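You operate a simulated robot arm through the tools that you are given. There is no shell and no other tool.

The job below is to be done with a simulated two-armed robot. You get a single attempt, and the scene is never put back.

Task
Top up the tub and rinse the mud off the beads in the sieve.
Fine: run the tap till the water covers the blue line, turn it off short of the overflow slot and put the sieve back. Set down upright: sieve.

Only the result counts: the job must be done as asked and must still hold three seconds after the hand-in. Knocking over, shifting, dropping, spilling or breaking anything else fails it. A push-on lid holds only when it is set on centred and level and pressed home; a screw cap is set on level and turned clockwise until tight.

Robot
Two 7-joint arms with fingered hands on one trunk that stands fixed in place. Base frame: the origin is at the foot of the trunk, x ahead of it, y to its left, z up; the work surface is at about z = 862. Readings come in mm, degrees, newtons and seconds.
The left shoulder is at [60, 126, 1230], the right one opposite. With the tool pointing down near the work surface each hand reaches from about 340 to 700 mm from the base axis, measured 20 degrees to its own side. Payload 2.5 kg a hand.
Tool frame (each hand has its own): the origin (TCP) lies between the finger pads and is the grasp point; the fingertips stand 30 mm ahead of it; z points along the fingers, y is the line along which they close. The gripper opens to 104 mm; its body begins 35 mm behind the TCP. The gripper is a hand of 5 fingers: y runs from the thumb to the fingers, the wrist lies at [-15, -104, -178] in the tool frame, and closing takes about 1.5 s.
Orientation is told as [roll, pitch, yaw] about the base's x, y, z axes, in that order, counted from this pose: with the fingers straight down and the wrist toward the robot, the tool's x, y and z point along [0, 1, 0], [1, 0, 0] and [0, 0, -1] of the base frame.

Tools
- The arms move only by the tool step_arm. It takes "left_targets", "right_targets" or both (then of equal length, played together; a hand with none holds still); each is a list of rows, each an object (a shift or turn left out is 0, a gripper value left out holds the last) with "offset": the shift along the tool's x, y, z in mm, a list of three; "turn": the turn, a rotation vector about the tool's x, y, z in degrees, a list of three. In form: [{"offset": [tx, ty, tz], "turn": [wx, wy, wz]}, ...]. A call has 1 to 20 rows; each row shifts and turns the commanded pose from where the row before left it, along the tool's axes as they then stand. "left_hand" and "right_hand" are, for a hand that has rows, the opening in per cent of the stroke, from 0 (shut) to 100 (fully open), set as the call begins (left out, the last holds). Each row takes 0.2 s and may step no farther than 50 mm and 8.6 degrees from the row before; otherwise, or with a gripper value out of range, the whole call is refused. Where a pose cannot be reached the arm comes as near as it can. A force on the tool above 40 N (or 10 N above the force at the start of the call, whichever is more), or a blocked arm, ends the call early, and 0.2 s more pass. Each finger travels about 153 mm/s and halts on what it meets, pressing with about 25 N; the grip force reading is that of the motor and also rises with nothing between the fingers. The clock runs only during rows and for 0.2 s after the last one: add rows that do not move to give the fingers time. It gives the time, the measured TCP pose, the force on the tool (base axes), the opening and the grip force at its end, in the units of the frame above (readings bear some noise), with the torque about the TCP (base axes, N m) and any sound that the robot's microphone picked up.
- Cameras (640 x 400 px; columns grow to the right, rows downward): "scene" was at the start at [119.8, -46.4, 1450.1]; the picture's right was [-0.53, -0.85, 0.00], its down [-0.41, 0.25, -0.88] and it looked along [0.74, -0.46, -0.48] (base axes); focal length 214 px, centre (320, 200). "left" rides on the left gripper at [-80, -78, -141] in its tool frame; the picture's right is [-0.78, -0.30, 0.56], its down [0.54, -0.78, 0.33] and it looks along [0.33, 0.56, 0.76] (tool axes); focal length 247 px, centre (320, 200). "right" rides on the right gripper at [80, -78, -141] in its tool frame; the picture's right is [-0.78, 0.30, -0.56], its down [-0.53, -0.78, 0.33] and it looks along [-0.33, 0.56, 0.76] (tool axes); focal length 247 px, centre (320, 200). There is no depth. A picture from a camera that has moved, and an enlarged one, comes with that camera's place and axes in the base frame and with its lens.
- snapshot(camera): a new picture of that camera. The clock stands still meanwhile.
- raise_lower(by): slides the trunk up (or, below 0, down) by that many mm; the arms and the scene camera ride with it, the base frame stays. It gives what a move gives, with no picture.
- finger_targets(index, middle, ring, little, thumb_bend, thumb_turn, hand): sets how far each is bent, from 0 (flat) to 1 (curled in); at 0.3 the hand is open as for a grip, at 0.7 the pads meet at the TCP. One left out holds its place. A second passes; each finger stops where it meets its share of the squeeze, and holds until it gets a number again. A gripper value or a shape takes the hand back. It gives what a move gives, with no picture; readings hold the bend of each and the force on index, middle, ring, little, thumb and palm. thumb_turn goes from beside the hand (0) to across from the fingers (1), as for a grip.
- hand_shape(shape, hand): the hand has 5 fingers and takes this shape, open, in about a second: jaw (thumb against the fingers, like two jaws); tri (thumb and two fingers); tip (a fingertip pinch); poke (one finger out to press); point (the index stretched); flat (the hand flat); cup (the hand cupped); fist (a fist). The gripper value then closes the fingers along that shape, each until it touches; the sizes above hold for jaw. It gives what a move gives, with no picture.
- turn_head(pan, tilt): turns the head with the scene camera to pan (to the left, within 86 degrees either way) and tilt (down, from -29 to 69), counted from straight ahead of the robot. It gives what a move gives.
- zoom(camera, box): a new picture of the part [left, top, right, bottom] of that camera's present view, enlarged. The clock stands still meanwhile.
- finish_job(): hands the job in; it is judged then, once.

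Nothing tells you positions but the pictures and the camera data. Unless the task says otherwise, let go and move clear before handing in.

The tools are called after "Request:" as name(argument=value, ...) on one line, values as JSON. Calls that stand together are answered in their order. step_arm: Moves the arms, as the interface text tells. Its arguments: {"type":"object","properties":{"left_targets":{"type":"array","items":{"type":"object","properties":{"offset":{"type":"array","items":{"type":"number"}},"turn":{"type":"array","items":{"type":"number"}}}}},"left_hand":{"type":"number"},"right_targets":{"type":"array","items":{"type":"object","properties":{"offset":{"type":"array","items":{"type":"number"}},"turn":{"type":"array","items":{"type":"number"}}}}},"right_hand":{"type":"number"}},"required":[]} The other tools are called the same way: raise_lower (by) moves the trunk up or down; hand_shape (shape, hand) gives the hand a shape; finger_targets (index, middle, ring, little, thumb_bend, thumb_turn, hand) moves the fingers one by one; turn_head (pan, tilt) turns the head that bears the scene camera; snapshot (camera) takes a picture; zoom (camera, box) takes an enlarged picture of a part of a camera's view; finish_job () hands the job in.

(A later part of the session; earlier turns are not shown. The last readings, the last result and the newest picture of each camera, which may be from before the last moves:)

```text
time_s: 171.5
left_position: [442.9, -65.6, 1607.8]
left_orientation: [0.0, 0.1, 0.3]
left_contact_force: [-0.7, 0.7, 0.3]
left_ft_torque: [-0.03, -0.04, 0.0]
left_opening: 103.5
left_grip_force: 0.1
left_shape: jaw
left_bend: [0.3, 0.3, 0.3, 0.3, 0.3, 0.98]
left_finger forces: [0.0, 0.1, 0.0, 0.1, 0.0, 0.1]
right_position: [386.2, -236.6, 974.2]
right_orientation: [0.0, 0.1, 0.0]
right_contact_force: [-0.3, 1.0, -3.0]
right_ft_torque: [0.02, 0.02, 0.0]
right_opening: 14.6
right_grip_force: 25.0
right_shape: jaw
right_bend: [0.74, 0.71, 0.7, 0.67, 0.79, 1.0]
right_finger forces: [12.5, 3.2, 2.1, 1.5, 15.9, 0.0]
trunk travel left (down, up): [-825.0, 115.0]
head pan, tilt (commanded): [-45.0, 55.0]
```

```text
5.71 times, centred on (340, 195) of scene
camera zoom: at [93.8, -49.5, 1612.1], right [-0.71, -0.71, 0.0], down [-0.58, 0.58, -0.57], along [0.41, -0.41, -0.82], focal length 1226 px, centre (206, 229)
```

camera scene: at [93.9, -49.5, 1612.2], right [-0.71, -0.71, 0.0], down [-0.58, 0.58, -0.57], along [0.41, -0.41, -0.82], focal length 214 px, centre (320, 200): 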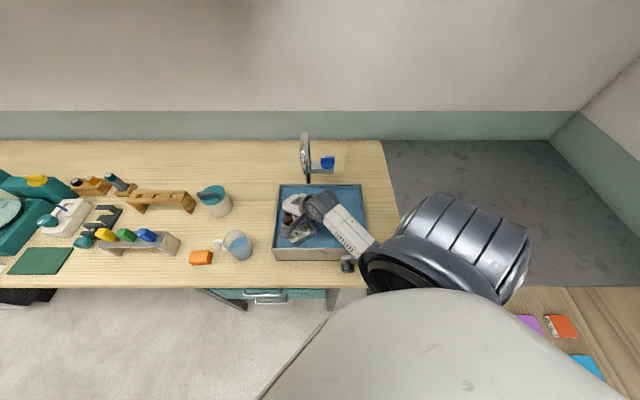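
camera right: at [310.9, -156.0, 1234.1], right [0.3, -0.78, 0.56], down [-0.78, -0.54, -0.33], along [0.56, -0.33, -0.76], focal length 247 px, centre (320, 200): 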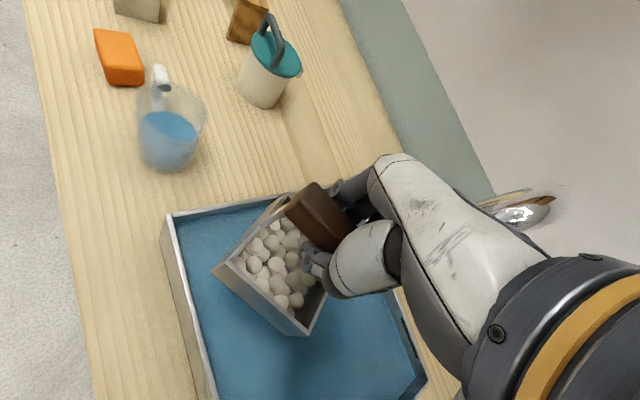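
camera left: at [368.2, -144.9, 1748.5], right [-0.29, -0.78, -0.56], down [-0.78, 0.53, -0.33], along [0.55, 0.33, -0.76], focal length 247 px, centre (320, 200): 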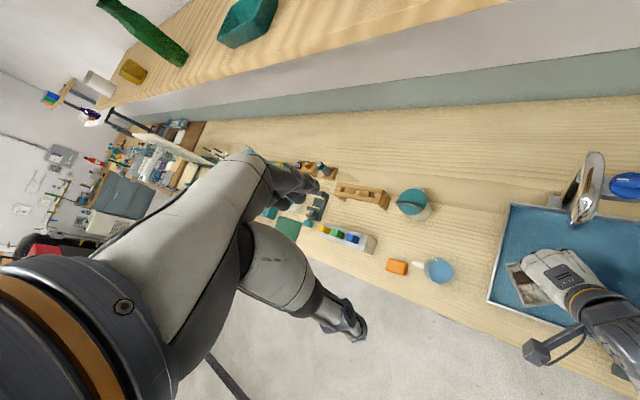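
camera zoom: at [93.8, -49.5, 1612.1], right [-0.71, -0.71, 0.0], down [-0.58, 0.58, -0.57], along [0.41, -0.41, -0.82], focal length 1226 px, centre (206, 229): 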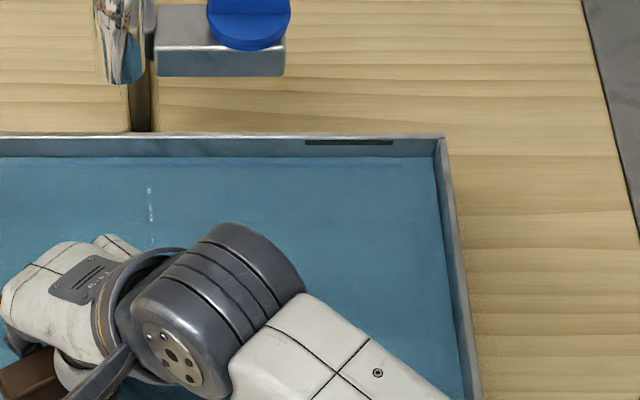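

The beads are fully submerged and the water is still below the slot. Now I'll swish gently in the water: side to side, fore and aft, and a small bob.

Request:
step_arm(right_targets=[{"offset": [-4, 0, 0]}, {"offset": [-4, 0, 0]}, {"offset": [0, -4, 0]}, {"offset": [0, -4, 0]}, {"offset": [0, 4, 0]}, {"offset": [0, 4, 0]}, {"offset": [0, 4, 0]}, {"offset": [0, 4, 0]}, {"offset": [0, -4, 0]}, {"offset": [0, -4, 0]}, {"offset": [0, -4, 0]}, {"offset": [0, -4, 0]}, {"offset": [0, 4, 0]}, {"offset": [0, 4, 0]}, {"offset": [0, 4, 0]}, {"offset": [0, 4, 0]}, {"offset": [0, -4, 0]}, {"offset": [0, -4, 0]}, {}])

Request:
step_arm(right_targets=[{"offset": [-4, 0, 0]}, {"offset": [-4, 0, 0]}, {"offset": [4, 0, 0]}, {"offset": [4, 0, 0]}, {"offset": [4, 0, 0]}, {"offset": [-4, 0, 0]}, {"offset": [-4, 0, 0]}, {"offset": [-4, 0, 0]}, {"offset": [4, 0, 0]}, {"offset": [4, 0, 0]}, {"offset": [0, 0, -4]}, {"offset": [0, 0, -4]}, {"offset": [0, 0, 4]}, {"offset": [0, 0, 4]}, {"offset": [0, 0, -4]}, {"offset": [0, 0, -4]}, {"offset": [0, 0, 4]}, {"offset": [0, 0, 4]}, {}])

Request:
zoom(camera="right", box=[150, 150, 380, 400])

Request:
zoom(camera="scene", box=[250, 120, 400, 280])

```text
time_s: 175.5
left_position: [444.4, -66.2, 1605.7]
left_orientation: [0.0, 0.1, 0.2]
left_contact_force: [-0.1, 0.3, 0.1]
left_ft_torque: [-0.01, -0.02, 0.02]
left_opening: 103.5
left_grip_force: 0.1
left_shape: jaw
left_bend: [0.3, 0.3, 0.3, 0.3, 0.3, 0.98]
left_finger forces: [0.1, 0.0, 0.0, 0.1, 0.0, 0.0]
right_position: [387.6, -244.0, 976.2]
right_orientation: [0.0, 0.1, 0.0]
right_contact_force: [-0.3, -0.5, -2.5]
right_ft_torque: [0.03, -0.01, 0.01]
right_opening: 14.4
right_grip_force: 25.6
right_shape: jaw
right_bend: [0.74, 0.71, 0.7, 0.67, 0.79, 1.0]
right_finger forces: [12.7, 3.1, 2.0, 1.5, 15.8, 0.0]
trunk travel left (down, up): [-825.0, 115.0]
head pan, tilt (commanded): [-45.0, 55.0]
```

```text
time_s: 179.5
left_position: [442.9, -65.9, 1605.8]
left_orientation: [-0.2, 0.1, 0.2]
left_contact_force: [-0.4, 0.7, 0.5]
left_ft_torque: [0.02, 0.0, -0.01]
left_opening: 103.5
left_grip_force: 0.0
left_shape: jaw
left_bend: [0.3, 0.3, 0.3, 0.3, 0.3, 0.98]
left_finger forces: [0.0, 0.0, 0.0, 0.1, 0.0, 0.0]
right_position: [386.7, -245.5, 975.3]
right_orientation: [0.1, 0.1, 0.0]
right_contact_force: [-0.7, -0.3, -2.3]
right_ft_torque: [0.02, -0.01, -0.02]
right_opening: 14.9
right_grip_force: 25.0
right_shape: jaw
right_bend: [0.74, 0.71, 0.7, 0.67, 0.79, 1.0]
right_finger forces: [12.7, 3.1, 2.0, 1.4, 15.8, 0.0]
trunk travel left (down, up): [-825.0, 115.0]
head pan, tilt (commanded): [-45.0, 55.0]
```

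```text
1.60 times, centred on (265, 275) of right
camera zoom: at [308.8, -164.6, 1117.2], right [0.3, -0.78, 0.56], down [-0.78, -0.54, -0.33], along [0.56, -0.33, -0.76], focal length 395 px, centre (408, 80)
```

zoom: 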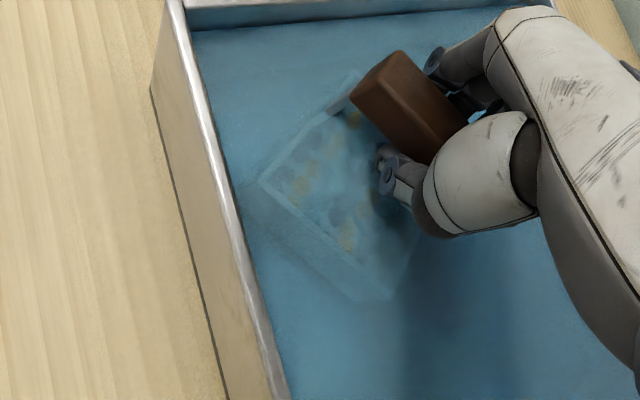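

```text
2.50 times, centred on (325, 200) of scene
camera zoom: at [93.8, -49.5, 1612.1], right [-0.71, -0.71, 0.0], down [-0.58, 0.58, -0.57], along [0.41, -0.41, -0.82], focal length 536 px, centre (308, 200)
```

zoom: 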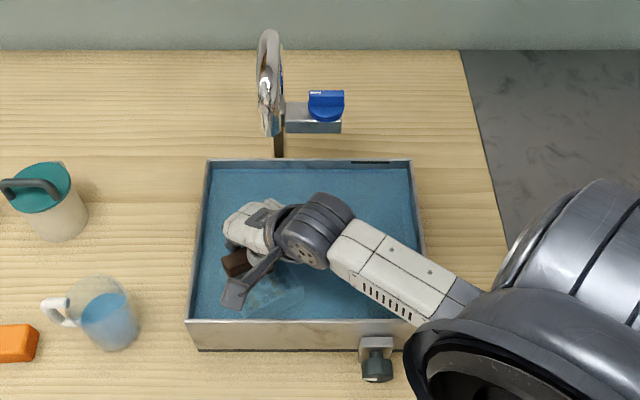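

The mud has come off: the beads now show blue and yellow. I'll do one more gentle swish cycle to be thorough, then raise slowly.

Request:
step_arm(right_targets=[{"offset": [0, -4, 0]}, {"offset": [0, -4, 0]}, {"offset": [0, 4, 0]}, {"offset": [0, 4, 0]}, {"offset": [0, 4, 0]}, {"offset": [0, 4, 0]}, {"offset": [0, -4, 0]}, {"offset": [0, -4, 0]}, {"offset": [-4, 0, 0]}, {"offset": [-4, 0, 0]}, {"offset": [4, 0, 0]}, {"offset": [4, 0, 0]}, {"offset": [0, 0, -4]}, {"offset": [0, 0, -4]}, {"offset": [0, 0, 4]}, {"offset": [0, 0, 4]}, {}])

Request:
zoom(camera="right", box=[180, 180, 340, 360])

Request:
step_arm(right_targets=[{"offset": [0, 0, -3]}, {"offset": [0, 0, -3]}, {"offset": [0, 0, -3]}, {"offset": [0, 0, -3]}, {"offset": [0, 0, -3]}, {"offset": [0, 0, -3]}, {"offset": [0, 0, -3]}, {"offset": [0, 0, -3]}, {"offset": [0, 0, -3]}, {"offset": [0, 0, -3]}, {"offset": [0, 0, -3]}, {"offset": [0, 0, -3]}, {"offset": [0, 0, -3]}, {"offset": [0, 0, -3]}, {"offset": [0, 0, -3]}, {"offset": [0, 0, -3]}, {"offset": [0, 0, -3]}, {"offset": [0, 0, -3]}, {}])

Request:
zoom(camera="right", box=[150, 150, 380, 400])

```text
time_s: 183.1
left_position: [444.0, -66.0, 1605.9]
left_orientation: [0.1, 0.1, 0.2]
left_contact_force: [-0.7, 0.3, 0.4]
left_ft_torque: [-0.01, -0.01, 0.01]
left_opening: 103.7
left_grip_force: 0.0
left_shape: jaw
left_bend: [0.3, 0.3, 0.3, 0.3, 0.3, 0.98]
left_finger forces: [0.0, 0.0, 0.0, 0.1, 0.0, 0.0]
right_position: [384.7, -244.6, 975.2]
right_orientation: [0.0, 0.1, 0.0]
right_contact_force: [-0.2, 0.1, -2.7]
right_ft_torque: [0.02, 0.02, 0.02]
right_opening: 14.6
right_grip_force: 25.2
right_shape: jaw
right_bend: [0.74, 0.71, 0.7, 0.67, 0.8, 1.0]
right_finger forces: [12.7, 2.9, 1.9, 1.4, 15.5, 0.0]
trunk travel left (down, up): [-825.0, 115.0]
head pan, tilt (commanded): [-45.0, 55.0]
```

```text
2.22 times, centred on (260, 270) of right
camera zoom: at [308.2, -164.1, 1116.4], right [0.3, -0.78, 0.56], down [-0.78, -0.54, -0.33], along [0.55, -0.33, -0.76], focal length 549 px, centre (453, 44)
```

zoom: 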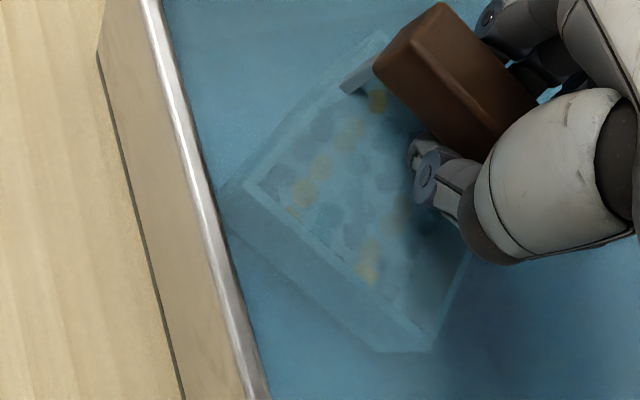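

```text
time_s: 187.1
left_position: [443.9, -65.5, 1607.0]
left_orientation: [-0.1, 0.2, 0.2]
left_contact_force: [-0.4, -0.5, -0.2]
left_ft_torque: [-0.01, -0.02, 0.02]
left_opening: 103.8
left_grip_force: 0.0
left_shape: jaw
left_bend: [0.3, 0.3, 0.3, 0.3, 0.3, 0.98]
left_finger forces: [0.1, 0.0, 0.1, 0.0, 0.1, 0.0]
right_position: [387.7, -243.6, 1028.9]
right_orientation: [0.0, 0.1, 0.0]
right_contact_force: [-0.1, -0.6, -2.3]
right_ft_torque: [0.0, -0.04, 0.0]
right_opening: 14.5
right_grip_force: 25.3
right_shape: jaw
right_bend: [0.74, 0.71, 0.7, 0.67, 0.8, 1.0]
right_finger forces: [12.6, 2.9, 1.8, 1.4, 15.5, 0.1]
trunk travel left (down, up): [-825.0, 115.0]
head pan, tilt (commanded): [-45.0, 55.0]
```

```text
1.60 times, centred on (265, 275) of right
camera zoom: at [310.4, -163.5, 1170.3], right [0.3, -0.78, 0.56], down [-0.78, -0.54, -0.33], along [0.55, -0.33, -0.76], focal length 395 px, centre (408, 80)
```

zoom: 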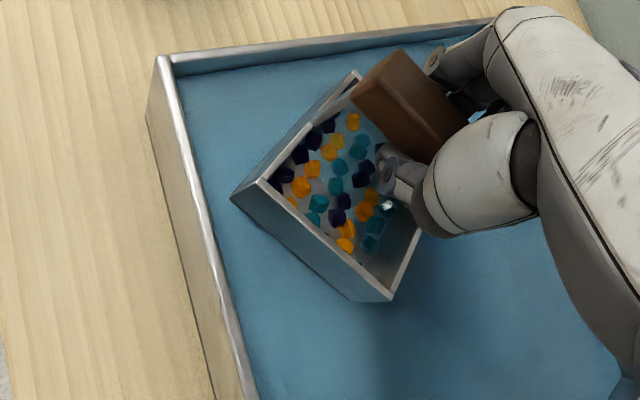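

The beads are clean and brightly coloured. I'll raise the sieve clear of the water and let it drip over the tub for a few seconds.

Request:
step_arm(right_targets=[{"offset": [0, 0, -4]}, {"offset": [0, 0, -5]}, {"offset": [0, 0, -5]}, {"offset": [0, 0, -5]}, {"offset": [0, 0, -5]}, {"offset": [0, 0, -5]}, {"offset": [0, 0, -5]}, {"offset": [0, 0, -5]}, {"offset": [0, 0, -5]}, {"offset": [0, 0, -5]}, {"offset": [0, 0, -5]}, {"offset": [0, 0, -5]}, {"offset": [0, 0, -5]}, {}, {}, {}, {}, {}])

Request:
step_arm(right_targets=[{}, {}, {}, {}, {}, {}, {}, {}, {}, {}, {}, {}, {}, {}, {}, {}, {}, {}])

Request:
zoom(camera="right", box=[150, 150, 380, 400])

Request:
zoom(camera="scene", box=[250, 120, 400, 280])

```text
time_s: 190.9
left_position: [444.0, -65.8, 1606.5]
left_orientation: [-0.1, 0.1, 0.2]
left_contact_force: [-0.4, 0.1, -0.1]
left_ft_torque: [-0.01, 0.0, -0.02]
left_opening: 103.8
left_grip_force: 0.1
left_shape: jaw
left_bend: [0.3, 0.3, 0.3, 0.3, 0.3, 0.98]
left_finger forces: [0.0, 0.1, 0.0, 0.0, 0.1, 0.1]
right_position: [387.9, -244.8, 1094.6]
right_orientation: [0.0, 0.0, -0.1]
right_contact_force: [-0.7, -0.8, -2.1]
right_ft_torque: [0.01, -0.04, 0.01]
right_opening: 14.5
right_grip_force: 25.3
right_shape: jaw
right_bend: [0.74, 0.71, 0.7, 0.67, 0.8, 1.0]
right_finger forces: [12.7, 2.9, 1.7, 1.4, 14.6, 0.1]
trunk travel left (down, up): [-825.0, 115.0]
head pan, tilt (commanded): [-45.0, 55.0]
```

```text
time_s: 194.7
left_position: [444.7, -66.1, 1607.6]
left_orientation: [-0.1, 0.2, 0.3]
left_contact_force: [-0.9, 0.2, 0.1]
left_ft_torque: [0.0, -0.01, 0.01]
left_opening: 103.6
left_grip_force: 0.0
left_shape: jaw
left_bend: [0.3, 0.3, 0.3, 0.3, 0.3, 0.98]
left_finger forces: [0.1, 0.0, 0.1, 0.1, 0.1, 0.1]
right_position: [387.3, -244.1, 1093.7]
right_orientation: [-0.1, 0.1, 0.0]
right_contact_force: [1.0, 0.0, -2.3]
right_ft_torque: [0.01, -0.04, -0.03]
right_opening: 14.2
right_grip_force: 24.8
right_shape: jaw
right_bend: [0.74, 0.71, 0.7, 0.67, 0.81, 1.0]
right_finger forces: [11.0, 2.0, 0.9, 1.3, 14.6, 0.1]
trunk travel left (down, up): [-825.0, 115.0]
head pan, tilt (commanded): [-45.0, 55.0]
```

```text
1.60 times, centred on (265, 275) of right
camera zoom: at [309.5, -164.1, 1235.5], right [0.3, -0.78, 0.56], down [-0.78, -0.54, -0.33], along [0.56, -0.33, -0.76], focal length 395 px, centre (408, 80)
```

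zoom: 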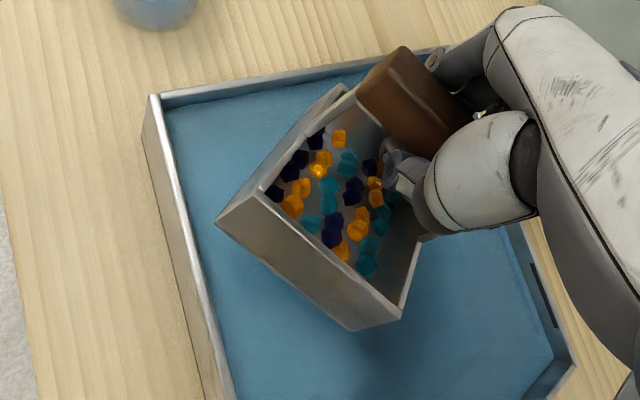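

```text
2.50 times, centred on (325, 200) of scene
camera zoom: at [93.8, -49.5, 1612.1], right [-0.71, -0.71, 0.0], down [-0.58, 0.58, -0.57], along [0.41, -0.41, -0.82], focal length 536 px, centre (308, 200)
```

zoom: 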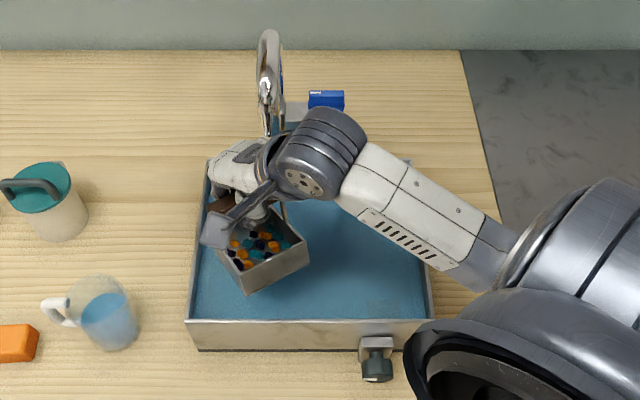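

The sieve is slowly creeping in the wet grip, so I'll take it back without delay by the same path: up, left and forward, then turn the yaw.

Request:
step_arm(right_targets=[{"offset": [3, 10, -10]}, {"offset": [6, 17, -15]}, {"offset": [6, 18, -15]}, {"offset": [6, 18, -15]}, {"offset": [6, 18, -15]}, {"offset": [7, 18, -6]}, {"offset": [7, 18, 0], "turn": [0, 0, 3]}, {"offset": [7, 18, 0], "turn": [0, 0, 4]}, {"offset": [7, 18, 0], "turn": [0, 0, 5]}, {"turn": [0, 0, 6]}, {"turn": [0, 0, 6]}, {"turn": [0, 0, 6]}, {"turn": [0, 0, 5]}, {}])

Request:
zoom(camera="right", box=[150, 150, 380, 400])

Request:
snapshot(camera="scene")

```text
time_s: 197.7
left_position: [444.5, -65.9, 1607.1]
left_orientation: [0.1, 0.1, 0.2]
left_contact_force: [-0.4, 0.0, 0.0]
left_ft_torque: [0.01, 0.02, -0.05]
left_opening: 103.8
left_grip_force: 0.1
left_shape: jaw
left_bend: [0.3, 0.3, 0.3, 0.3, 0.3, 0.98]
left_finger forces: [0.0, 0.0, 0.1, 0.0, 0.0, 0.0]
right_position: [540.8, -192.5, 1169.5]
right_orientation: [0.1, 0.1, -35.1]
right_contact_force: [-0.1, 0.0, -1.8]
right_ft_torque: [0.0, -0.04, -0.02]
right_opening: 14.3
right_grip_force: 24.9
right_shape: jaw
right_bend: [0.74, 0.71, 0.7, 0.67, 0.81, 1.0]
right_finger forces: [10.9, 2.0, 0.9, 1.4, 14.5, 0.0]
trunk travel left (down, up): [-825.0, 115.0]
head pan, tilt (commanded): [-45.0, 55.0]
```

```text
1.60 times, centred on (265, 275) of right
camera zoom: at [524.2, -82.9, 1310.7], right [-0.2, -0.81, 0.56], down [-0.94, 0.01, -0.33], along [0.26, -0.59, -0.76], focal length 395 px, centre (408, 80)
```

zoom: 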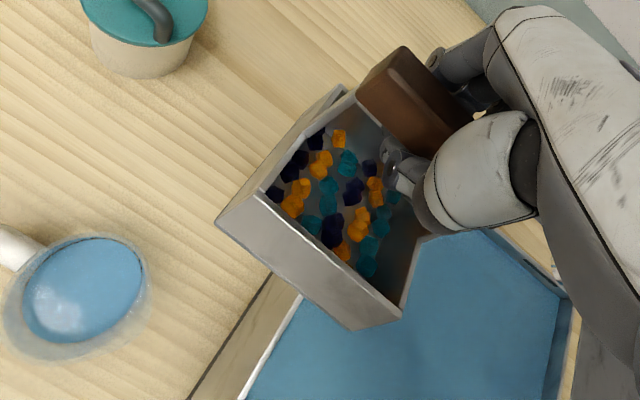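

```text
taken
camera scene: at [93.9, -49.6, 1612.1], right [-0.71, -0.71, 0.0], down [-0.58, 0.58, -0.57], along [0.41, -0.41, -0.82], focal length 214 px, centre (320, 200)
```

scene: 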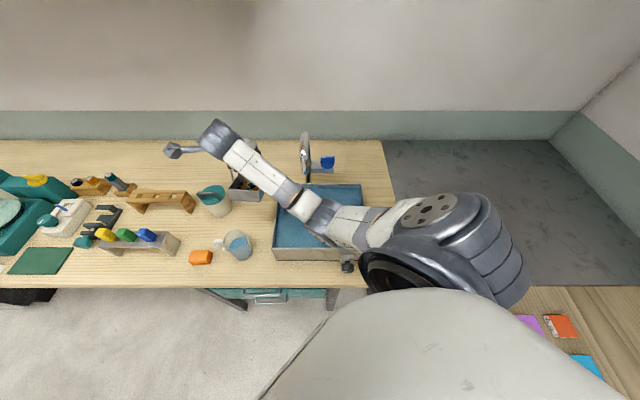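

The grip forces are steady now, but the sieve leans about 20° in the hand with the beads inside. I'll move over its place, then tilt the hand so the sieve bottom is level.

Request:
step_arm(right_targets=[{"offset": [9.5, 16.8, 0]}, {"offset": [9.5, 16.8, 0]}, {"offset": [9.5, 16.8, 0]}, {"offset": [9.5, 16.8, 0]}, {"offset": [9.5, 16.8, 0]}, {"offset": [9.5, 16.7, 0]}, {"turn": [-4, -1.5, 0]}, {"turn": [-4, -1.5, 0]}, {"turn": [-4, -1.5, 0]}, {"turn": [-4, -1.5, 0]}, {}])

Request:
zoom(camera="right", box=[150, 150, 380, 400])

Request:
zoom(camera="left", box=[380, 120, 580, 320])

Request:
zoom(camera="scene", box=[150, 100, 300, 250])

```text
time_s: 200.1
left_position: [443.3, -66.8, 1607.2]
left_orientation: [-0.1, 0.2, 0.3]
left_contact_force: [0.7, 0.5, 0.5]
left_ft_torque: [0.01, 0.01, 0.01]
left_opening: 103.9
left_grip_force: 0.2
left_shape: jaw
left_bend: [0.3, 0.3, 0.3, 0.3, 0.3, 0.98]
left_finger forces: [0.0, 0.0, 0.0, 0.0, 0.2, 0.0]
right_position: [656.0, -203.0, 1168.5]
right_orientation: [-6.2, -16.0, -34.1]
right_contact_force: [0.3, 0.2, -2.0]
right_ft_torque: [0.01, -0.03, -0.02]
right_opening: 13.9
right_grip_force: 25.1
right_shape: jaw
right_bend: [0.74, 0.71, 0.7, 0.67, 0.81, 1.0]
right_finger forces: [10.9, 1.9, 0.9, 1.3, 14.7, 0.0]
trunk travel left (down, up): [-825.0, 115.0]
head pan, tilt (commanded): [-45.0, 55.0]
```

```text
1.60 times, centred on (265, 275) of right
camera zoom: at [617.9, -62.5, 1274.3], right [-0.31, -0.65, 0.69], down [-0.87, -0.09, -0.48], along [0.37, -0.75, -0.54], focal length 395 px, centre (408, 80)
```

zoom: 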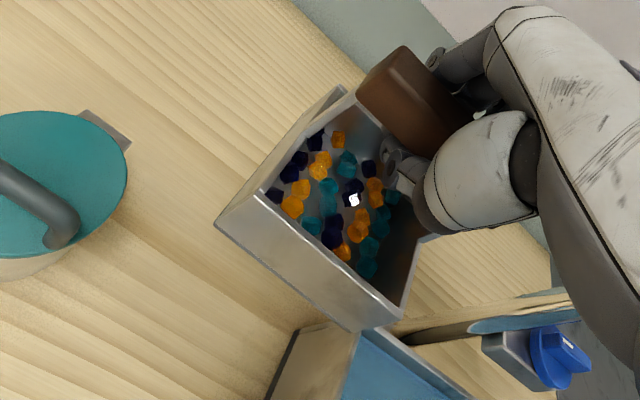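

```text
2.00 times, centred on (480, 220) of left
camera zoom: at [368.2, -145.1, 1748.5], right [-0.29, -0.78, -0.56], down [-0.78, 0.53, -0.33], along [0.55, 0.34, -0.76], focal length 494 px, centre (0, 160)
```

zoom: 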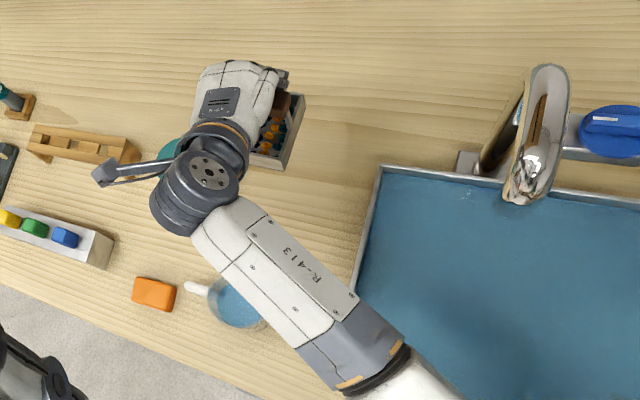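

```text
2.67 times, centred on (225, 175) of scene
camera zoom: at [94.0, -49.6, 1612.1], right [-0.71, -0.71, 0.0], down [-0.58, 0.58, -0.57], along [0.41, -0.41, -0.82], focal length 572 px, centre (573, 267)
```

zoom: 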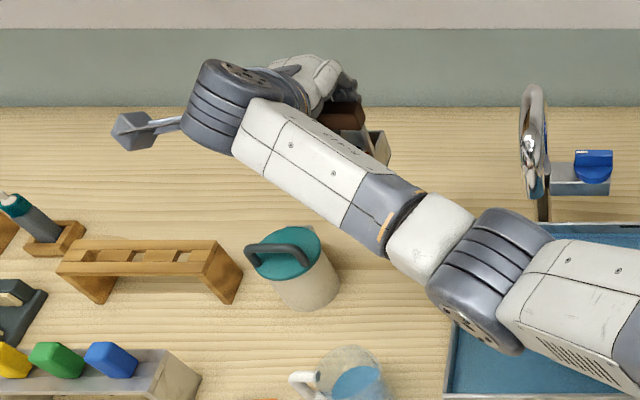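

The sieve now hangs level and aligned over its place. I'll lower the trunk 120 mm, keeping elbow clearance over the tub, then bring the arm down slowly.

Request:
raise_lower(by=-120)

Request:
zoom(camera="right", box=[150, 150, 380, 400])

Request:
snapshot(camera="scene")

Request:
snapshot(camera="left")

```text
time_s: 201.6
left_position: [444.0, -66.1, 1486.7]
left_orientation: [-0.1, 0.1, 0.2]
left_contact_force: [-0.3, -0.1, 0.5]
left_ft_torque: [-0.01, 0.01, -0.02]
left_opening: 103.5
left_grip_force: 0.1
left_shape: jaw
left_bend: [0.3, 0.3, 0.3, 0.3, 0.3, 0.98]
left_finger forces: [0.0, 0.0, 0.1, 0.0, 0.0, 0.1]
right_position: [657.1, -203.6, 1048.2]
right_orientation: [-6.2, -15.9, -34.1]
right_contact_force: [1.0, -0.9, -2.7]
right_ft_torque: [0.0, -0.01, -0.01]
right_opening: 14.1
right_grip_force: 24.6
right_shape: jaw
right_bend: [0.74, 0.71, 0.7, 0.67, 0.81, 1.0]
right_finger forces: [10.9, 1.8, 0.9, 1.3, 14.7, 0.0]
trunk travel left (down, up): [-705.0, 235.0]
head pan, tilt (commanded): [-45.0, 55.0]
```

```text
1.60 times, centred on (265, 275) of right
camera zoom: at [617.9, -62.6, 1154.7], right [-0.31, -0.65, 0.69], down [-0.87, -0.09, -0.48], along [0.37, -0.75, -0.54], focal length 395 px, centre (408, 80)
```

zoom: 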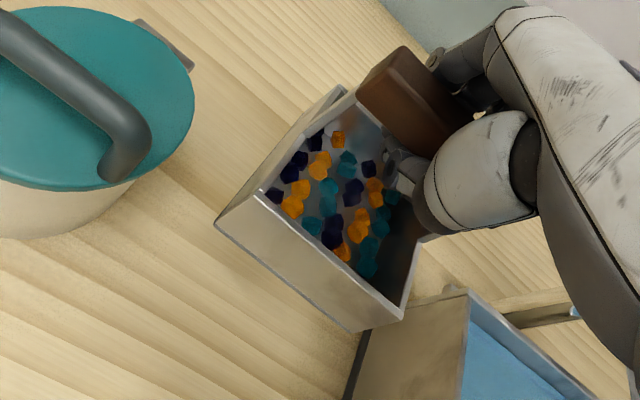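

```text
taken
camera scene: at [93.8, -49.5, 1492.1], right [-0.71, -0.71, 0.0], down [-0.58, 0.58, -0.57], along [0.41, -0.41, -0.82], focal length 214 px, centre (320, 200)
```

scene: 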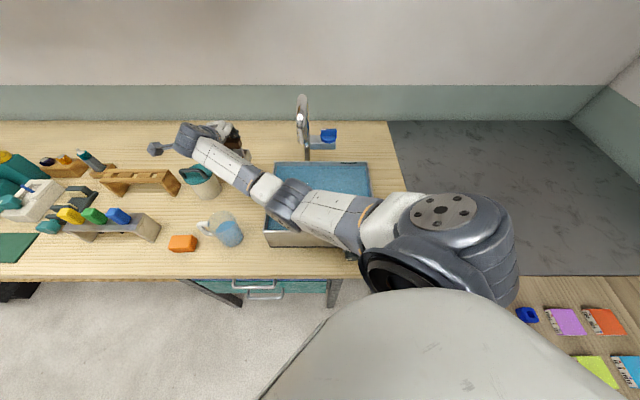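

```text
taken
camera left: at [367.9, -144.9, 1628.6], right [-0.29, -0.78, -0.56], down [-0.78, 0.53, -0.33], along [0.55, 0.33, -0.76], focal length 247 px, centre (320, 200)
```

left: 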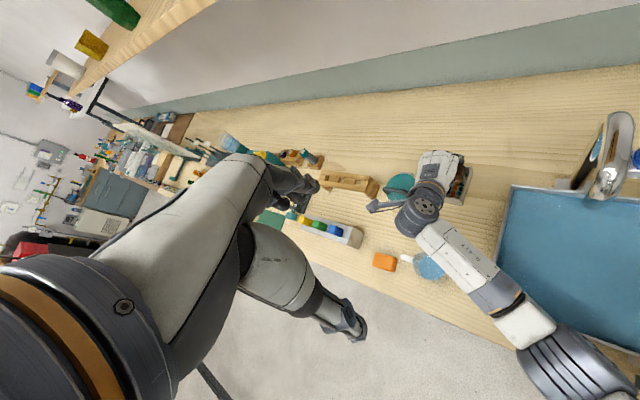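

The elbow is at about z 1175, safely above the rim. I'll lower the arm straight down 60 mm, then in fine steps.

Request:
step_arm(right_targets=[{"offset": [1.04, -2.76, 9.56]}, {"offset": [1.04, -2.76, 9.56]}, {"offset": [1.04, -2.76, 9.56]}, {"offset": [1.04, -2.76, 9.56]}, {"offset": [1.04, -2.76, 9.56]}, {"offset": [1.04, -2.76, 9.56]}, {"offset": [0.73, -1.93, 6.7]}, {}])

Request:
zoom(camera="right", box=[150, 150, 380, 400])

Request:
zoom(camera="left", box=[400, 130, 500, 220])

```text
time_s: 203.4
left_position: [443.3, -65.7, 1486.0]
left_orientation: [-0.1, 0.1, 0.2]
left_contact_force: [0.2, 0.1, -0.5]
left_ft_torque: [0.0, -0.01, 0.01]
left_opening: 103.8
left_grip_force: 0.1
left_shape: jaw
left_bend: [0.3, 0.3, 0.3, 0.3, 0.3, 0.98]
left_finger forces: [0.0, 0.0, 0.1, 0.0, 0.0, 0.0]
right_position: [656.0, -204.1, 982.0]
right_orientation: [-6.2, -15.9, -34.1]
right_contact_force: [0.2, -0.2, -2.9]
right_ft_torque: [0.02, -0.05, 0.02]
right_opening: 14.2
right_grip_force: 24.9
right_shape: jaw
right_bend: [0.74, 0.71, 0.7, 0.67, 0.81, 1.0]
right_finger forces: [10.8, 1.8, 0.8, 1.3, 14.9, 0.0]
trunk travel left (down, up): [-705.0, 235.0]
head pan, tilt (commanded): [-45.0, 55.0]
```

```text
1.60 times, centred on (265, 275) of right
camera zoom: at [617.2, -63.6, 1086.8], right [-0.31, -0.65, 0.69], down [-0.87, -0.09, -0.48], along [0.37, -0.75, -0.54], focal length 395 px, centre (408, 80)
```

zoom: 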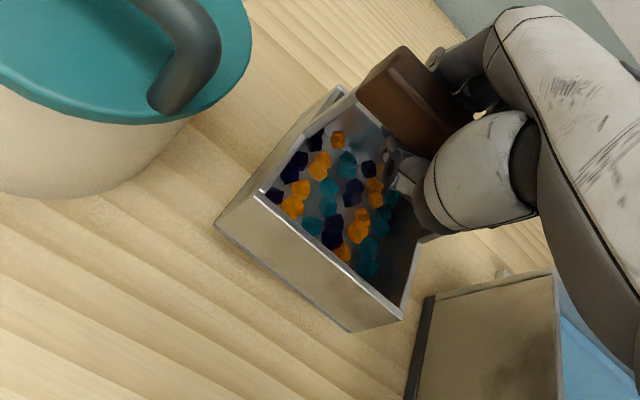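

```text
4.44 times, centred on (450, 175) of left
camera zoom: at [368.1, -145.0, 1628.5], right [-0.29, -0.78, -0.56], down [-0.78, 0.53, -0.33], along [0.55, 0.33, -0.76], focal length 1098 px, centre (-258, 311)
```

zoom: 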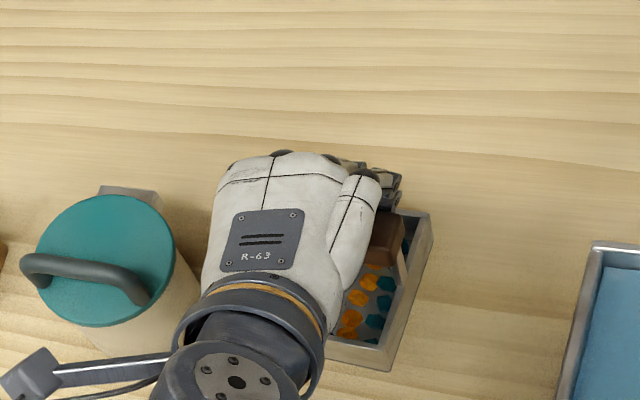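

Request:
step_arm(right_targets=[{"offset": [0.52, -1.38, 4.78]}, {"offset": [0.52, -1.38, 4.78]}, {"offset": [0.52, -1.38, 4.78]}, {"offset": [0.31, -0.83, 2.87]}, {}])

Request:
step_arm(right_targets=[{"offset": [0.21, -0.55, 1.91]}, {"offset": [0.21, -0.55, 1.91]}, {"offset": [0.21, -0.55, 1.91]}, {}])

Request:
zoom(camera="left", box=[400, 130, 500, 220])

```text
time_s: 204.6
left_position: [443.0, -65.4, 1487.0]
left_orientation: [-0.1, 0.0, 0.1]
left_contact_force: [-0.2, 0.8, 0.0]
left_ft_torque: [0.0, -0.03, 0.0]
left_opening: 103.8
left_grip_force: 0.1
left_shape: jaw
left_bend: [0.3, 0.3, 0.3, 0.3, 0.3, 0.98]
left_finger forces: [0.1, 0.0, 0.0, 0.0, 0.0, 0.0]
right_position: [654.8, -203.2, 963.3]
right_orientation: [-6.1, -15.8, -34.1]
right_contact_force: [-0.5, 0.9, -2.4]
right_ft_torque: [0.06, 0.02, 0.01]
right_opening: 13.9
right_grip_force: 25.5
right_shape: jaw
right_bend: [0.74, 0.71, 0.7, 0.67, 0.81, 1.0]
right_finger forces: [10.8, 1.9, 0.7, 1.3, 14.9, 0.0]
trunk travel left (down, up): [-705.0, 235.0]
head pan, tilt (commanded): [-45.0, 55.0]
```

```text
time_s: 205.6
left_position: [443.3, -66.5, 1488.4]
left_orientation: [-0.1, 0.1, 0.2]
left_contact_force: [-0.1, -0.1, 0.5]
left_ft_torque: [-0.02, 0.03, 0.0]
left_opening: 103.6
left_grip_force: 0.0
left_shape: jaw
left_bend: [0.3, 0.3, 0.3, 0.3, 0.3, 0.98]
left_finger forces: [0.0, 0.1, 0.0, 0.2, 0.0, 0.0]
right_position: [655.9, -203.0, 958.0]
right_orientation: [-6.3, -15.8, -34.1]
right_contact_force: [0.1, -0.5, -2.2]
right_ft_torque: [0.04, 0.01, -0.01]
right_opening: 13.9
right_grip_force: 25.1
right_shape: jaw
right_bend: [0.74, 0.71, 0.7, 0.67, 0.81, 1.0]
right_finger forces: [10.9, 1.7, 0.8, 1.4, 14.9, 0.0]
trunk travel left (down, up): [-705.0, 235.0]
head pan, tilt (commanded): [-45.0, 55.0]
```

```text
4.44 times, centred on (450, 175) of left
camera zoom: at [368.1, -145.0, 1628.5], right [-0.29, -0.78, -0.56], down [-0.78, 0.53, -0.33], along [0.55, 0.33, -0.76], focal length 1098 px, centre (-258, 311)
```

zoom: 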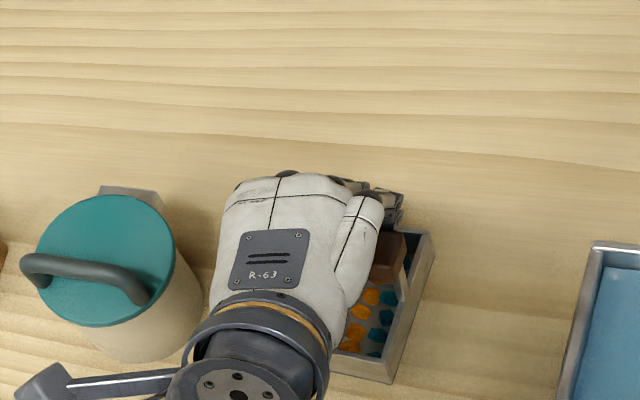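

Request:
step_arm(right_targets=[{"offset": [0.21, -0.55, 1.91]}, {"offset": [0.21, -0.55, 1.91]}, {}])

Request:
step_arm(right_targets=[{"offset": [0.21, -0.55, 1.91]}, {}])

Request:
step_arm(right_targets=[{"offset": [0.21, -0.55, 1.91]}, {}])

Request:
zoom(camera="left", box=[400, 130, 500, 220])

Request:
zoom(camera="right", box=[150, 150, 380, 400])

```text
time_s: 206.4
left_position: [444.6, -65.5, 1486.5]
left_orientation: [-0.1, 0.1, 0.1]
left_contact_force: [0.0, 0.9, 0.3]
left_ft_torque: [0.0, 0.02, 0.03]
left_opening: 103.6
left_grip_force: 0.1
left_shape: jaw
left_bend: [0.3, 0.3, 0.3, 0.3, 0.3, 0.98]
left_finger forces: [0.0, 0.0, 0.0, 0.0, 0.0, 0.1]
right_position: [656.4, -201.9, 954.0]
right_orientation: [-6.3, -15.9, -34.0]
right_contact_force: [1.2, -0.4, -2.8]
right_ft_torque: [0.05, 0.03, 0.0]
right_opening: 14.1
right_grip_force: 25.0
right_shape: jaw
right_bend: [0.74, 0.71, 0.7, 0.67, 0.81, 1.0]
right_finger forces: [10.8, 1.8, 0.9, 1.4, 15.0, 0.0]
trunk travel left (down, up): [-705.0, 235.0]
head pan, tilt (commanded): [-45.0, 55.0]
```

```text
time_s: 207.0
left_position: [444.1, -64.5, 1487.4]
left_orientation: [-0.1, 0.1, 0.2]
left_contact_force: [-0.4, 0.3, 0.2]
left_ft_torque: [-0.02, 0.01, -0.01]
left_opening: 103.5
left_grip_force: 0.1
left_shape: jaw
left_bend: [0.3, 0.3, 0.3, 0.3, 0.3, 0.98]
left_finger forces: [0.0, 0.0, 0.0, 0.0, 0.0, 0.0]
right_position: [656.0, -203.5, 950.7]
right_orientation: [-6.2, -15.9, -34.0]
right_contact_force: [0.0, -0.3, -2.8]
right_ft_torque: [0.01, 0.0, 0.02]
right_opening: 13.9
right_grip_force: 25.4
right_shape: jaw
right_bend: [0.74, 0.71, 0.7, 0.67, 0.81, 1.0]
right_finger forces: [10.8, 1.8, 0.8, 1.4, 15.0, 0.1]
trunk travel left (down, up): [-705.0, 235.0]
head pan, tilt (commanded): [-45.0, 55.0]
```

```text
time_s: 207.6
left_position: [445.3, -65.4, 1487.8]
left_orientation: [-0.1, 0.1, 0.1]
left_contact_force: [0.1, 0.1, 0.1]
left_ft_torque: [0.01, 0.03, 0.01]
left_opening: 103.8
left_grip_force: 0.0
left_shape: jaw
left_bend: [0.3, 0.3, 0.3, 0.3, 0.3, 0.98]
left_finger forces: [0.0, 0.0, 0.0, 0.0, 0.0, 0.0]
right_position: [655.0, -203.2, 948.9]
right_orientation: [-6.1, -15.9, -34.1]
right_contact_force: [0.3, 0.0, -4.4]
right_ft_torque: [0.0, -0.03, 0.02]
right_opening: 14.3
right_grip_force: 25.0
right_shape: jaw
right_bend: [0.74, 0.71, 0.7, 0.67, 0.81, 1.0]
right_finger forces: [10.8, 1.8, 0.8, 1.4, 15.0, 0.1]
trunk travel left (down, up): [-705.0, 235.0]
head pan, tilt (commanded): [-45.0, 55.0]
```

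```text
4.44 times, centred on (450, 175) of left
camera zoom: at [368.1, -145.0, 1628.5], right [-0.29, -0.78, -0.56], down [-0.78, 0.53, -0.33], along [0.55, 0.33, -0.76], focal length 1098 px, centre (-258, 311)
```

zoom: 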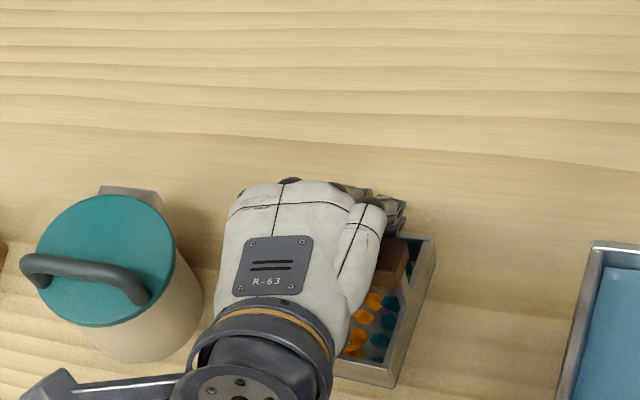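

```text
1.60 times, centred on (265, 275) of right
camera zoom: at [616.4, -62.3, 1055.3], right [-0.31, -0.65, 0.69], down [-0.87, -0.09, -0.48], along [0.37, -0.75, -0.54], focal length 395 px, centre (408, 80)
```

zoom: 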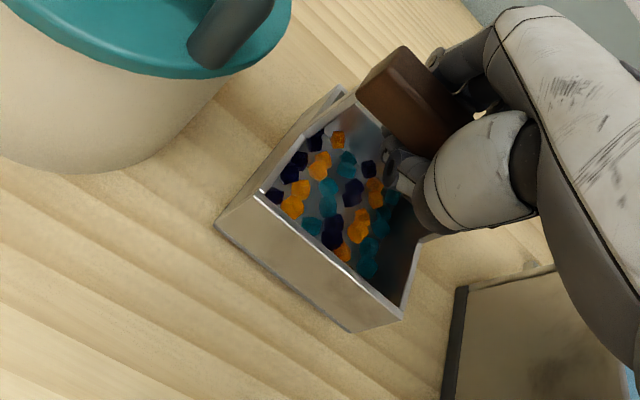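

Request:
step_arm(right_targets=[{"offset": [0.21, -0.55, 1.91]}, {"offset": [0.21, -0.55, 1.91]}, {}])

Request:
step_arm(right_targets=[{"offset": [0.21, -0.55, 1.91]}, {"offset": [0.21, -0.55, 1.91]}, {}])

Request:
zoom(camera="right", box=[150, 150, 380, 400])

```text
time_s: 208.4
left_position: [443.2, -65.8, 1487.4]
left_orientation: [-0.1, 0.2, 0.2]
left_contact_force: [0.2, 0.4, 0.5]
left_ft_torque: [0.0, -0.03, 0.01]
left_opening: 103.5
left_grip_force: 0.1
left_shape: jaw
left_bend: [0.3, 0.3, 0.3, 0.3, 0.3, 0.98]
left_finger forces: [0.0, 0.0, 0.0, 0.0, 0.0, 0.0]
right_position: [655.0, -203.7, 945.5]
right_orientation: [-6.2, -15.8, -34.1]
right_contact_force: [-0.2, 0.0, -2.3]
right_ft_torque: [0.03, 0.02, 0.01]
right_opening: 14.0
right_grip_force: 25.2
right_shape: jaw
right_bend: [0.74, 0.71, 0.7, 0.67, 0.81, 1.0]
right_finger forces: [10.8, 1.8, 0.8, 1.3, 15.0, 0.0]
trunk travel left (down, up): [-705.0, 235.0]
head pan, tilt (commanded): [-45.0, 55.0]
```

```text
time_s: 209.2
left_position: [443.3, -64.9, 1486.8]
left_orientation: [-0.1, 0.2, 0.2]
left_contact_force: [0.2, -0.8, 0.3]
left_ft_torque: [0.0, -0.02, 0.03]
left_opening: 103.6
left_grip_force: 0.0
left_shape: jaw
left_bend: [0.3, 0.3, 0.3, 0.3, 0.3, 0.98]
left_finger forces: [0.0, 0.1, 0.1, 0.0, 0.0, 0.0]
right_position: [656.4, -202.7, 940.9]
right_orientation: [-6.2, -15.8, -34.1]
right_contact_force: [-0.3, 0.0, -1.7]
right_ft_torque: [0.05, 0.04, 0.0]
right_opening: 13.9
right_grip_force: 25.3
right_shape: jaw
right_bend: [0.74, 0.71, 0.7, 0.67, 0.81, 1.0]
right_finger forces: [10.7, 1.8, 0.9, 1.4, 15.1, 0.0]
trunk travel left (down, up): [-705.0, 235.0]
head pan, tilt (commanded): [-45.0, 55.0]
```

```text
1.60 times, centred on (265, 275) of right
camera zoom: at [616.9, -62.9, 1046.9], right [-0.31, -0.65, 0.69], down [-0.87, -0.09, -0.48], along [0.37, -0.75, -0.54], focal length 395 px, centre (408, 80)
```

zoom: 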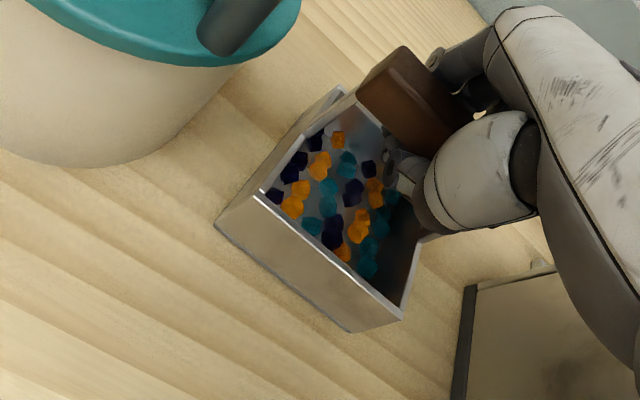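

Request:
step_arm(right_targets=[{"offset": [0.21, -0.55, 1.91]}, {}, {}])

Request:
step_arm(right_targets=[{"offset": [0.21, -0.55, 1.91]}, {}, {}])

Request:
zoom(camera="right", box=[150, 150, 380, 400])

Request:
zoom(camera="left", box=[400, 130, 500, 220])

```text
time_s: 210.0
left_position: [444.1, -65.4, 1486.4]
left_orientation: [0.0, 0.1, 0.1]
left_contact_force: [0.5, 0.4, 0.4]
left_ft_torque: [-0.01, -0.01, 0.01]
left_opening: 103.8
left_grip_force: 0.0
left_shape: jaw
left_bend: [0.3, 0.3, 0.3, 0.3, 0.3, 0.98]
left_finger forces: [0.0, 0.0, 0.1, 0.0, 0.0, 0.0]
right_position: [655.2, -203.7, 939.9]
right_orientation: [-6.2, -15.9, -34.1]
right_contact_force: [0.1, -0.9, -2.2]
right_ft_torque: [0.03, 0.0, -0.03]
right_opening: 13.7
right_grip_force: 25.1
right_shape: jaw
right_bend: [0.74, 0.71, 0.7, 0.67, 0.81, 1.0]
right_finger forces: [7.5, 1.9, 0.9, 1.4, 14.9, 0.0]
trunk travel left (down, up): [-705.0, 235.0]
head pan, tilt (commanded): [-45.0, 55.0]
```

```text
time_s: 210.8
left_position: [443.7, -65.0, 1487.9]
left_orientation: [-0.2, 0.0, 0.2]
left_contact_force: [-0.8, 0.5, -0.2]
left_ft_torque: [0.0, 0.0, 0.0]
left_opening: 103.8
left_grip_force: 0.0
left_shape: jaw
left_bend: [0.3, 0.3, 0.3, 0.3, 0.3, 0.98]
left_finger forces: [0.0, 0.0, 0.0, 0.0, 0.0, 0.1]
right_position: [655.0, -202.6, 938.5]
right_orientation: [-6.2, -16.0, -34.1]
right_contact_force: [-0.9, 0.1, 1.4]
right_ft_torque: [0.03, -0.1, -0.02]
right_opening: 13.9
right_grip_force: 25.1
right_shape: jaw
right_bend: [0.74, 0.71, 0.7, 0.67, 0.81, 1.0]
right_finger forces: [7.7, 1.7, 0.8, 1.3, 15.3, 0.0]
trunk travel left (down, up): [-705.0, 235.0]
head pan, tilt (commanded): [-45.0, 55.0]
```

```text
1.60 times, centred on (265, 275) of right
camera zoom: at [616.8, -62.2, 1044.0], right [-0.31, -0.65, 0.69], down [-0.87, -0.09, -0.48], along [0.37, -0.75, -0.54], focal length 395 px, centre (408, 80)
```

zoom: 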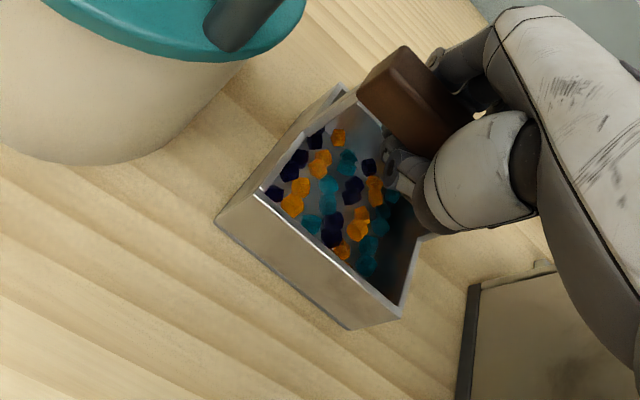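

```text
4.44 times, centred on (450, 175) of left
camera zoom: at [367.5, -144.8, 1628.7], right [-0.29, -0.78, -0.56], down [-0.78, 0.53, -0.33], along [0.55, 0.33, -0.76], focal length 1098 px, centre (-258, 311)
```

zoom: 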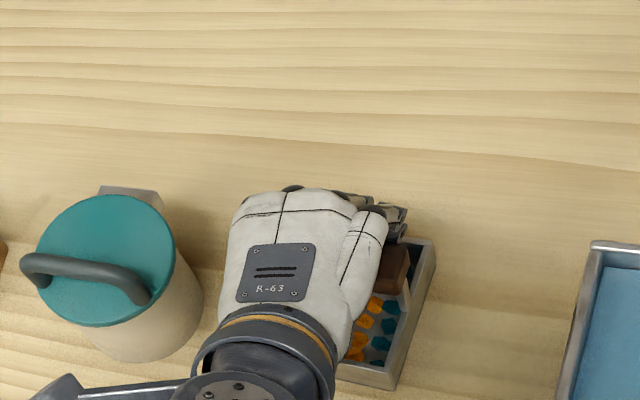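

The bench now carries the sieve (force reversed to +1.4 N). I'll open the fingers only partway, as before, so the thumb doesn't push the box wall.

Request:
finger_targets(hand="right", index=0.5, middle=0.45, ring=0.42, little=0.42, thumb_bend=0.7)

Request:
zoom(camera="right", box=[150, 150, 380, 400])

Request:
zoom(camera="left", box=[400, 130, 500, 220])

```text
time_s: 211.8
left_position: [443.6, -65.6, 1487.6]
left_orientation: [-0.1, 0.1, 0.2]
left_contact_force: [0.9, 0.2, 0.5]
left_ft_torque: [-0.02, -0.01, -0.01]
left_opening: 103.8
left_grip_force: 0.0
left_shape: jaw
left_bend: [0.3, 0.3, 0.3, 0.3, 0.3, 0.98]
left_finger forces: [0.0, 0.0, 0.1, 0.0, 0.1, 0.0]
right_position: [655.6, -203.1, 937.7]
right_orientation: [-6.1, -15.8, -34.1]
right_contact_force: [-0.3, 1.1, -0.3]
right_ft_torque: [-0.01, 0.03, -0.02]
right_opening: 26.8
right_grip_force: 0.3
right_shape: fingers
right_bend: [0.5, 0.45, 0.42, 0.42, 0.7, 1.0]
right_finger forces: [0.0, 0.0, 0.0, 0.0, 0.9, 0.0]
trunk travel left (down, up): [-705.0, 235.0]
head pan, tilt (commanded): [-45.0, 55.0]
```

```text
1.60 times, centred on (265, 275) of right
camera zoom: at [616.7, -62.2, 1043.7], right [-0.31, -0.65, 0.69], down [-0.87, -0.09, -0.48], along [0.37, -0.75, -0.54], focal length 395 px, centre (408, 80)
```

zoom: 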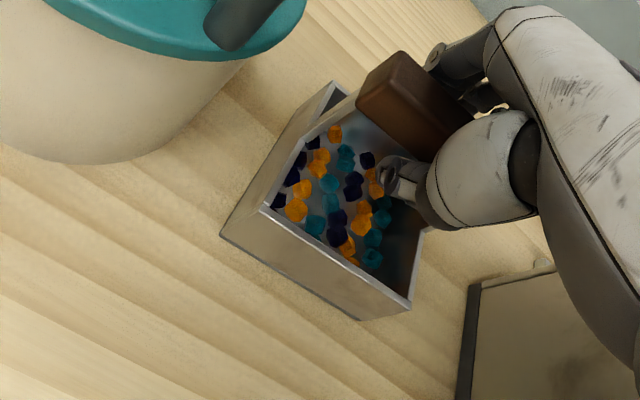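

```text
4.44 times, centred on (450, 175) of left
camera zoom: at [367.6, -144.7, 1628.7], right [-0.29, -0.78, -0.56], down [-0.78, 0.53, -0.33], along [0.55, 0.33, -0.76], focal length 1098 px, centre (-258, 311)
```

zoom: 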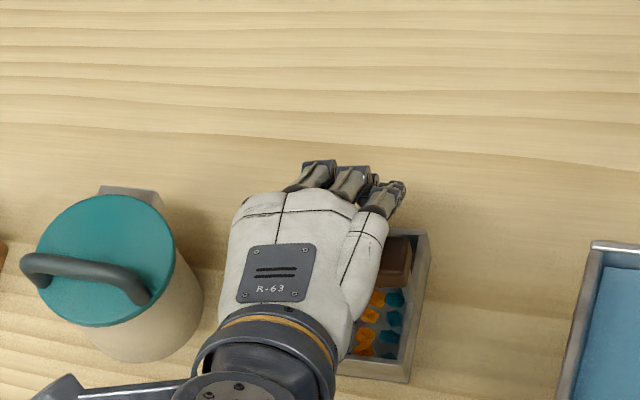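

Request:
finger_targets(hand="right", thumb_bend=0.64)

Request:
zoom(camera="right", box=[150, 150, 380, 400])

```text
time_s: 212.8
left_position: [442.6, -66.0, 1487.5]
left_orientation: [-0.1, 0.2, 0.3]
left_contact_force: [0.6, 0.2, -0.7]
left_ft_torque: [0.02, -0.02, -0.01]
left_opening: 104.0
left_grip_force: 0.0
left_shape: jaw
left_bend: [0.3, 0.3, 0.3, 0.3, 0.3, 0.98]
left_finger forces: [0.0, 0.1, 0.0, 0.0, 0.0, 0.0]
right_position: [655.6, -203.9, 939.5]
right_orientation: [-6.2, -15.9, -34.0]
right_contact_force: [0.2, 0.8, -0.4]
right_ft_torque: [0.01, 0.03, 0.03]
right_opening: 33.5
right_grip_force: 0.2
right_shape: fingers
right_bend: [0.5, 0.45, 0.42, 0.42, 0.64, 1.0]
right_finger forces: [0.0, 0.1, 0.1, 0.0, 0.1, 0.1]
trunk travel left (down, up): [-705.0, 235.0]
head pan, tilt (commanded): [-45.0, 55.0]
```

```text
1.60 times, centred on (265, 275) of right
camera zoom: at [616.8, -62.4, 1043.7], right [-0.31, -0.65, 0.69], down [-0.87, -0.09, -0.48], along [0.37, -0.75, -0.54], focal length 395 px, centre (408, 80)
```

zoom: 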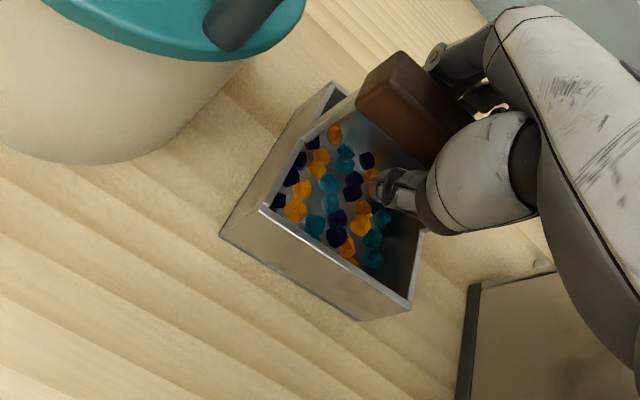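

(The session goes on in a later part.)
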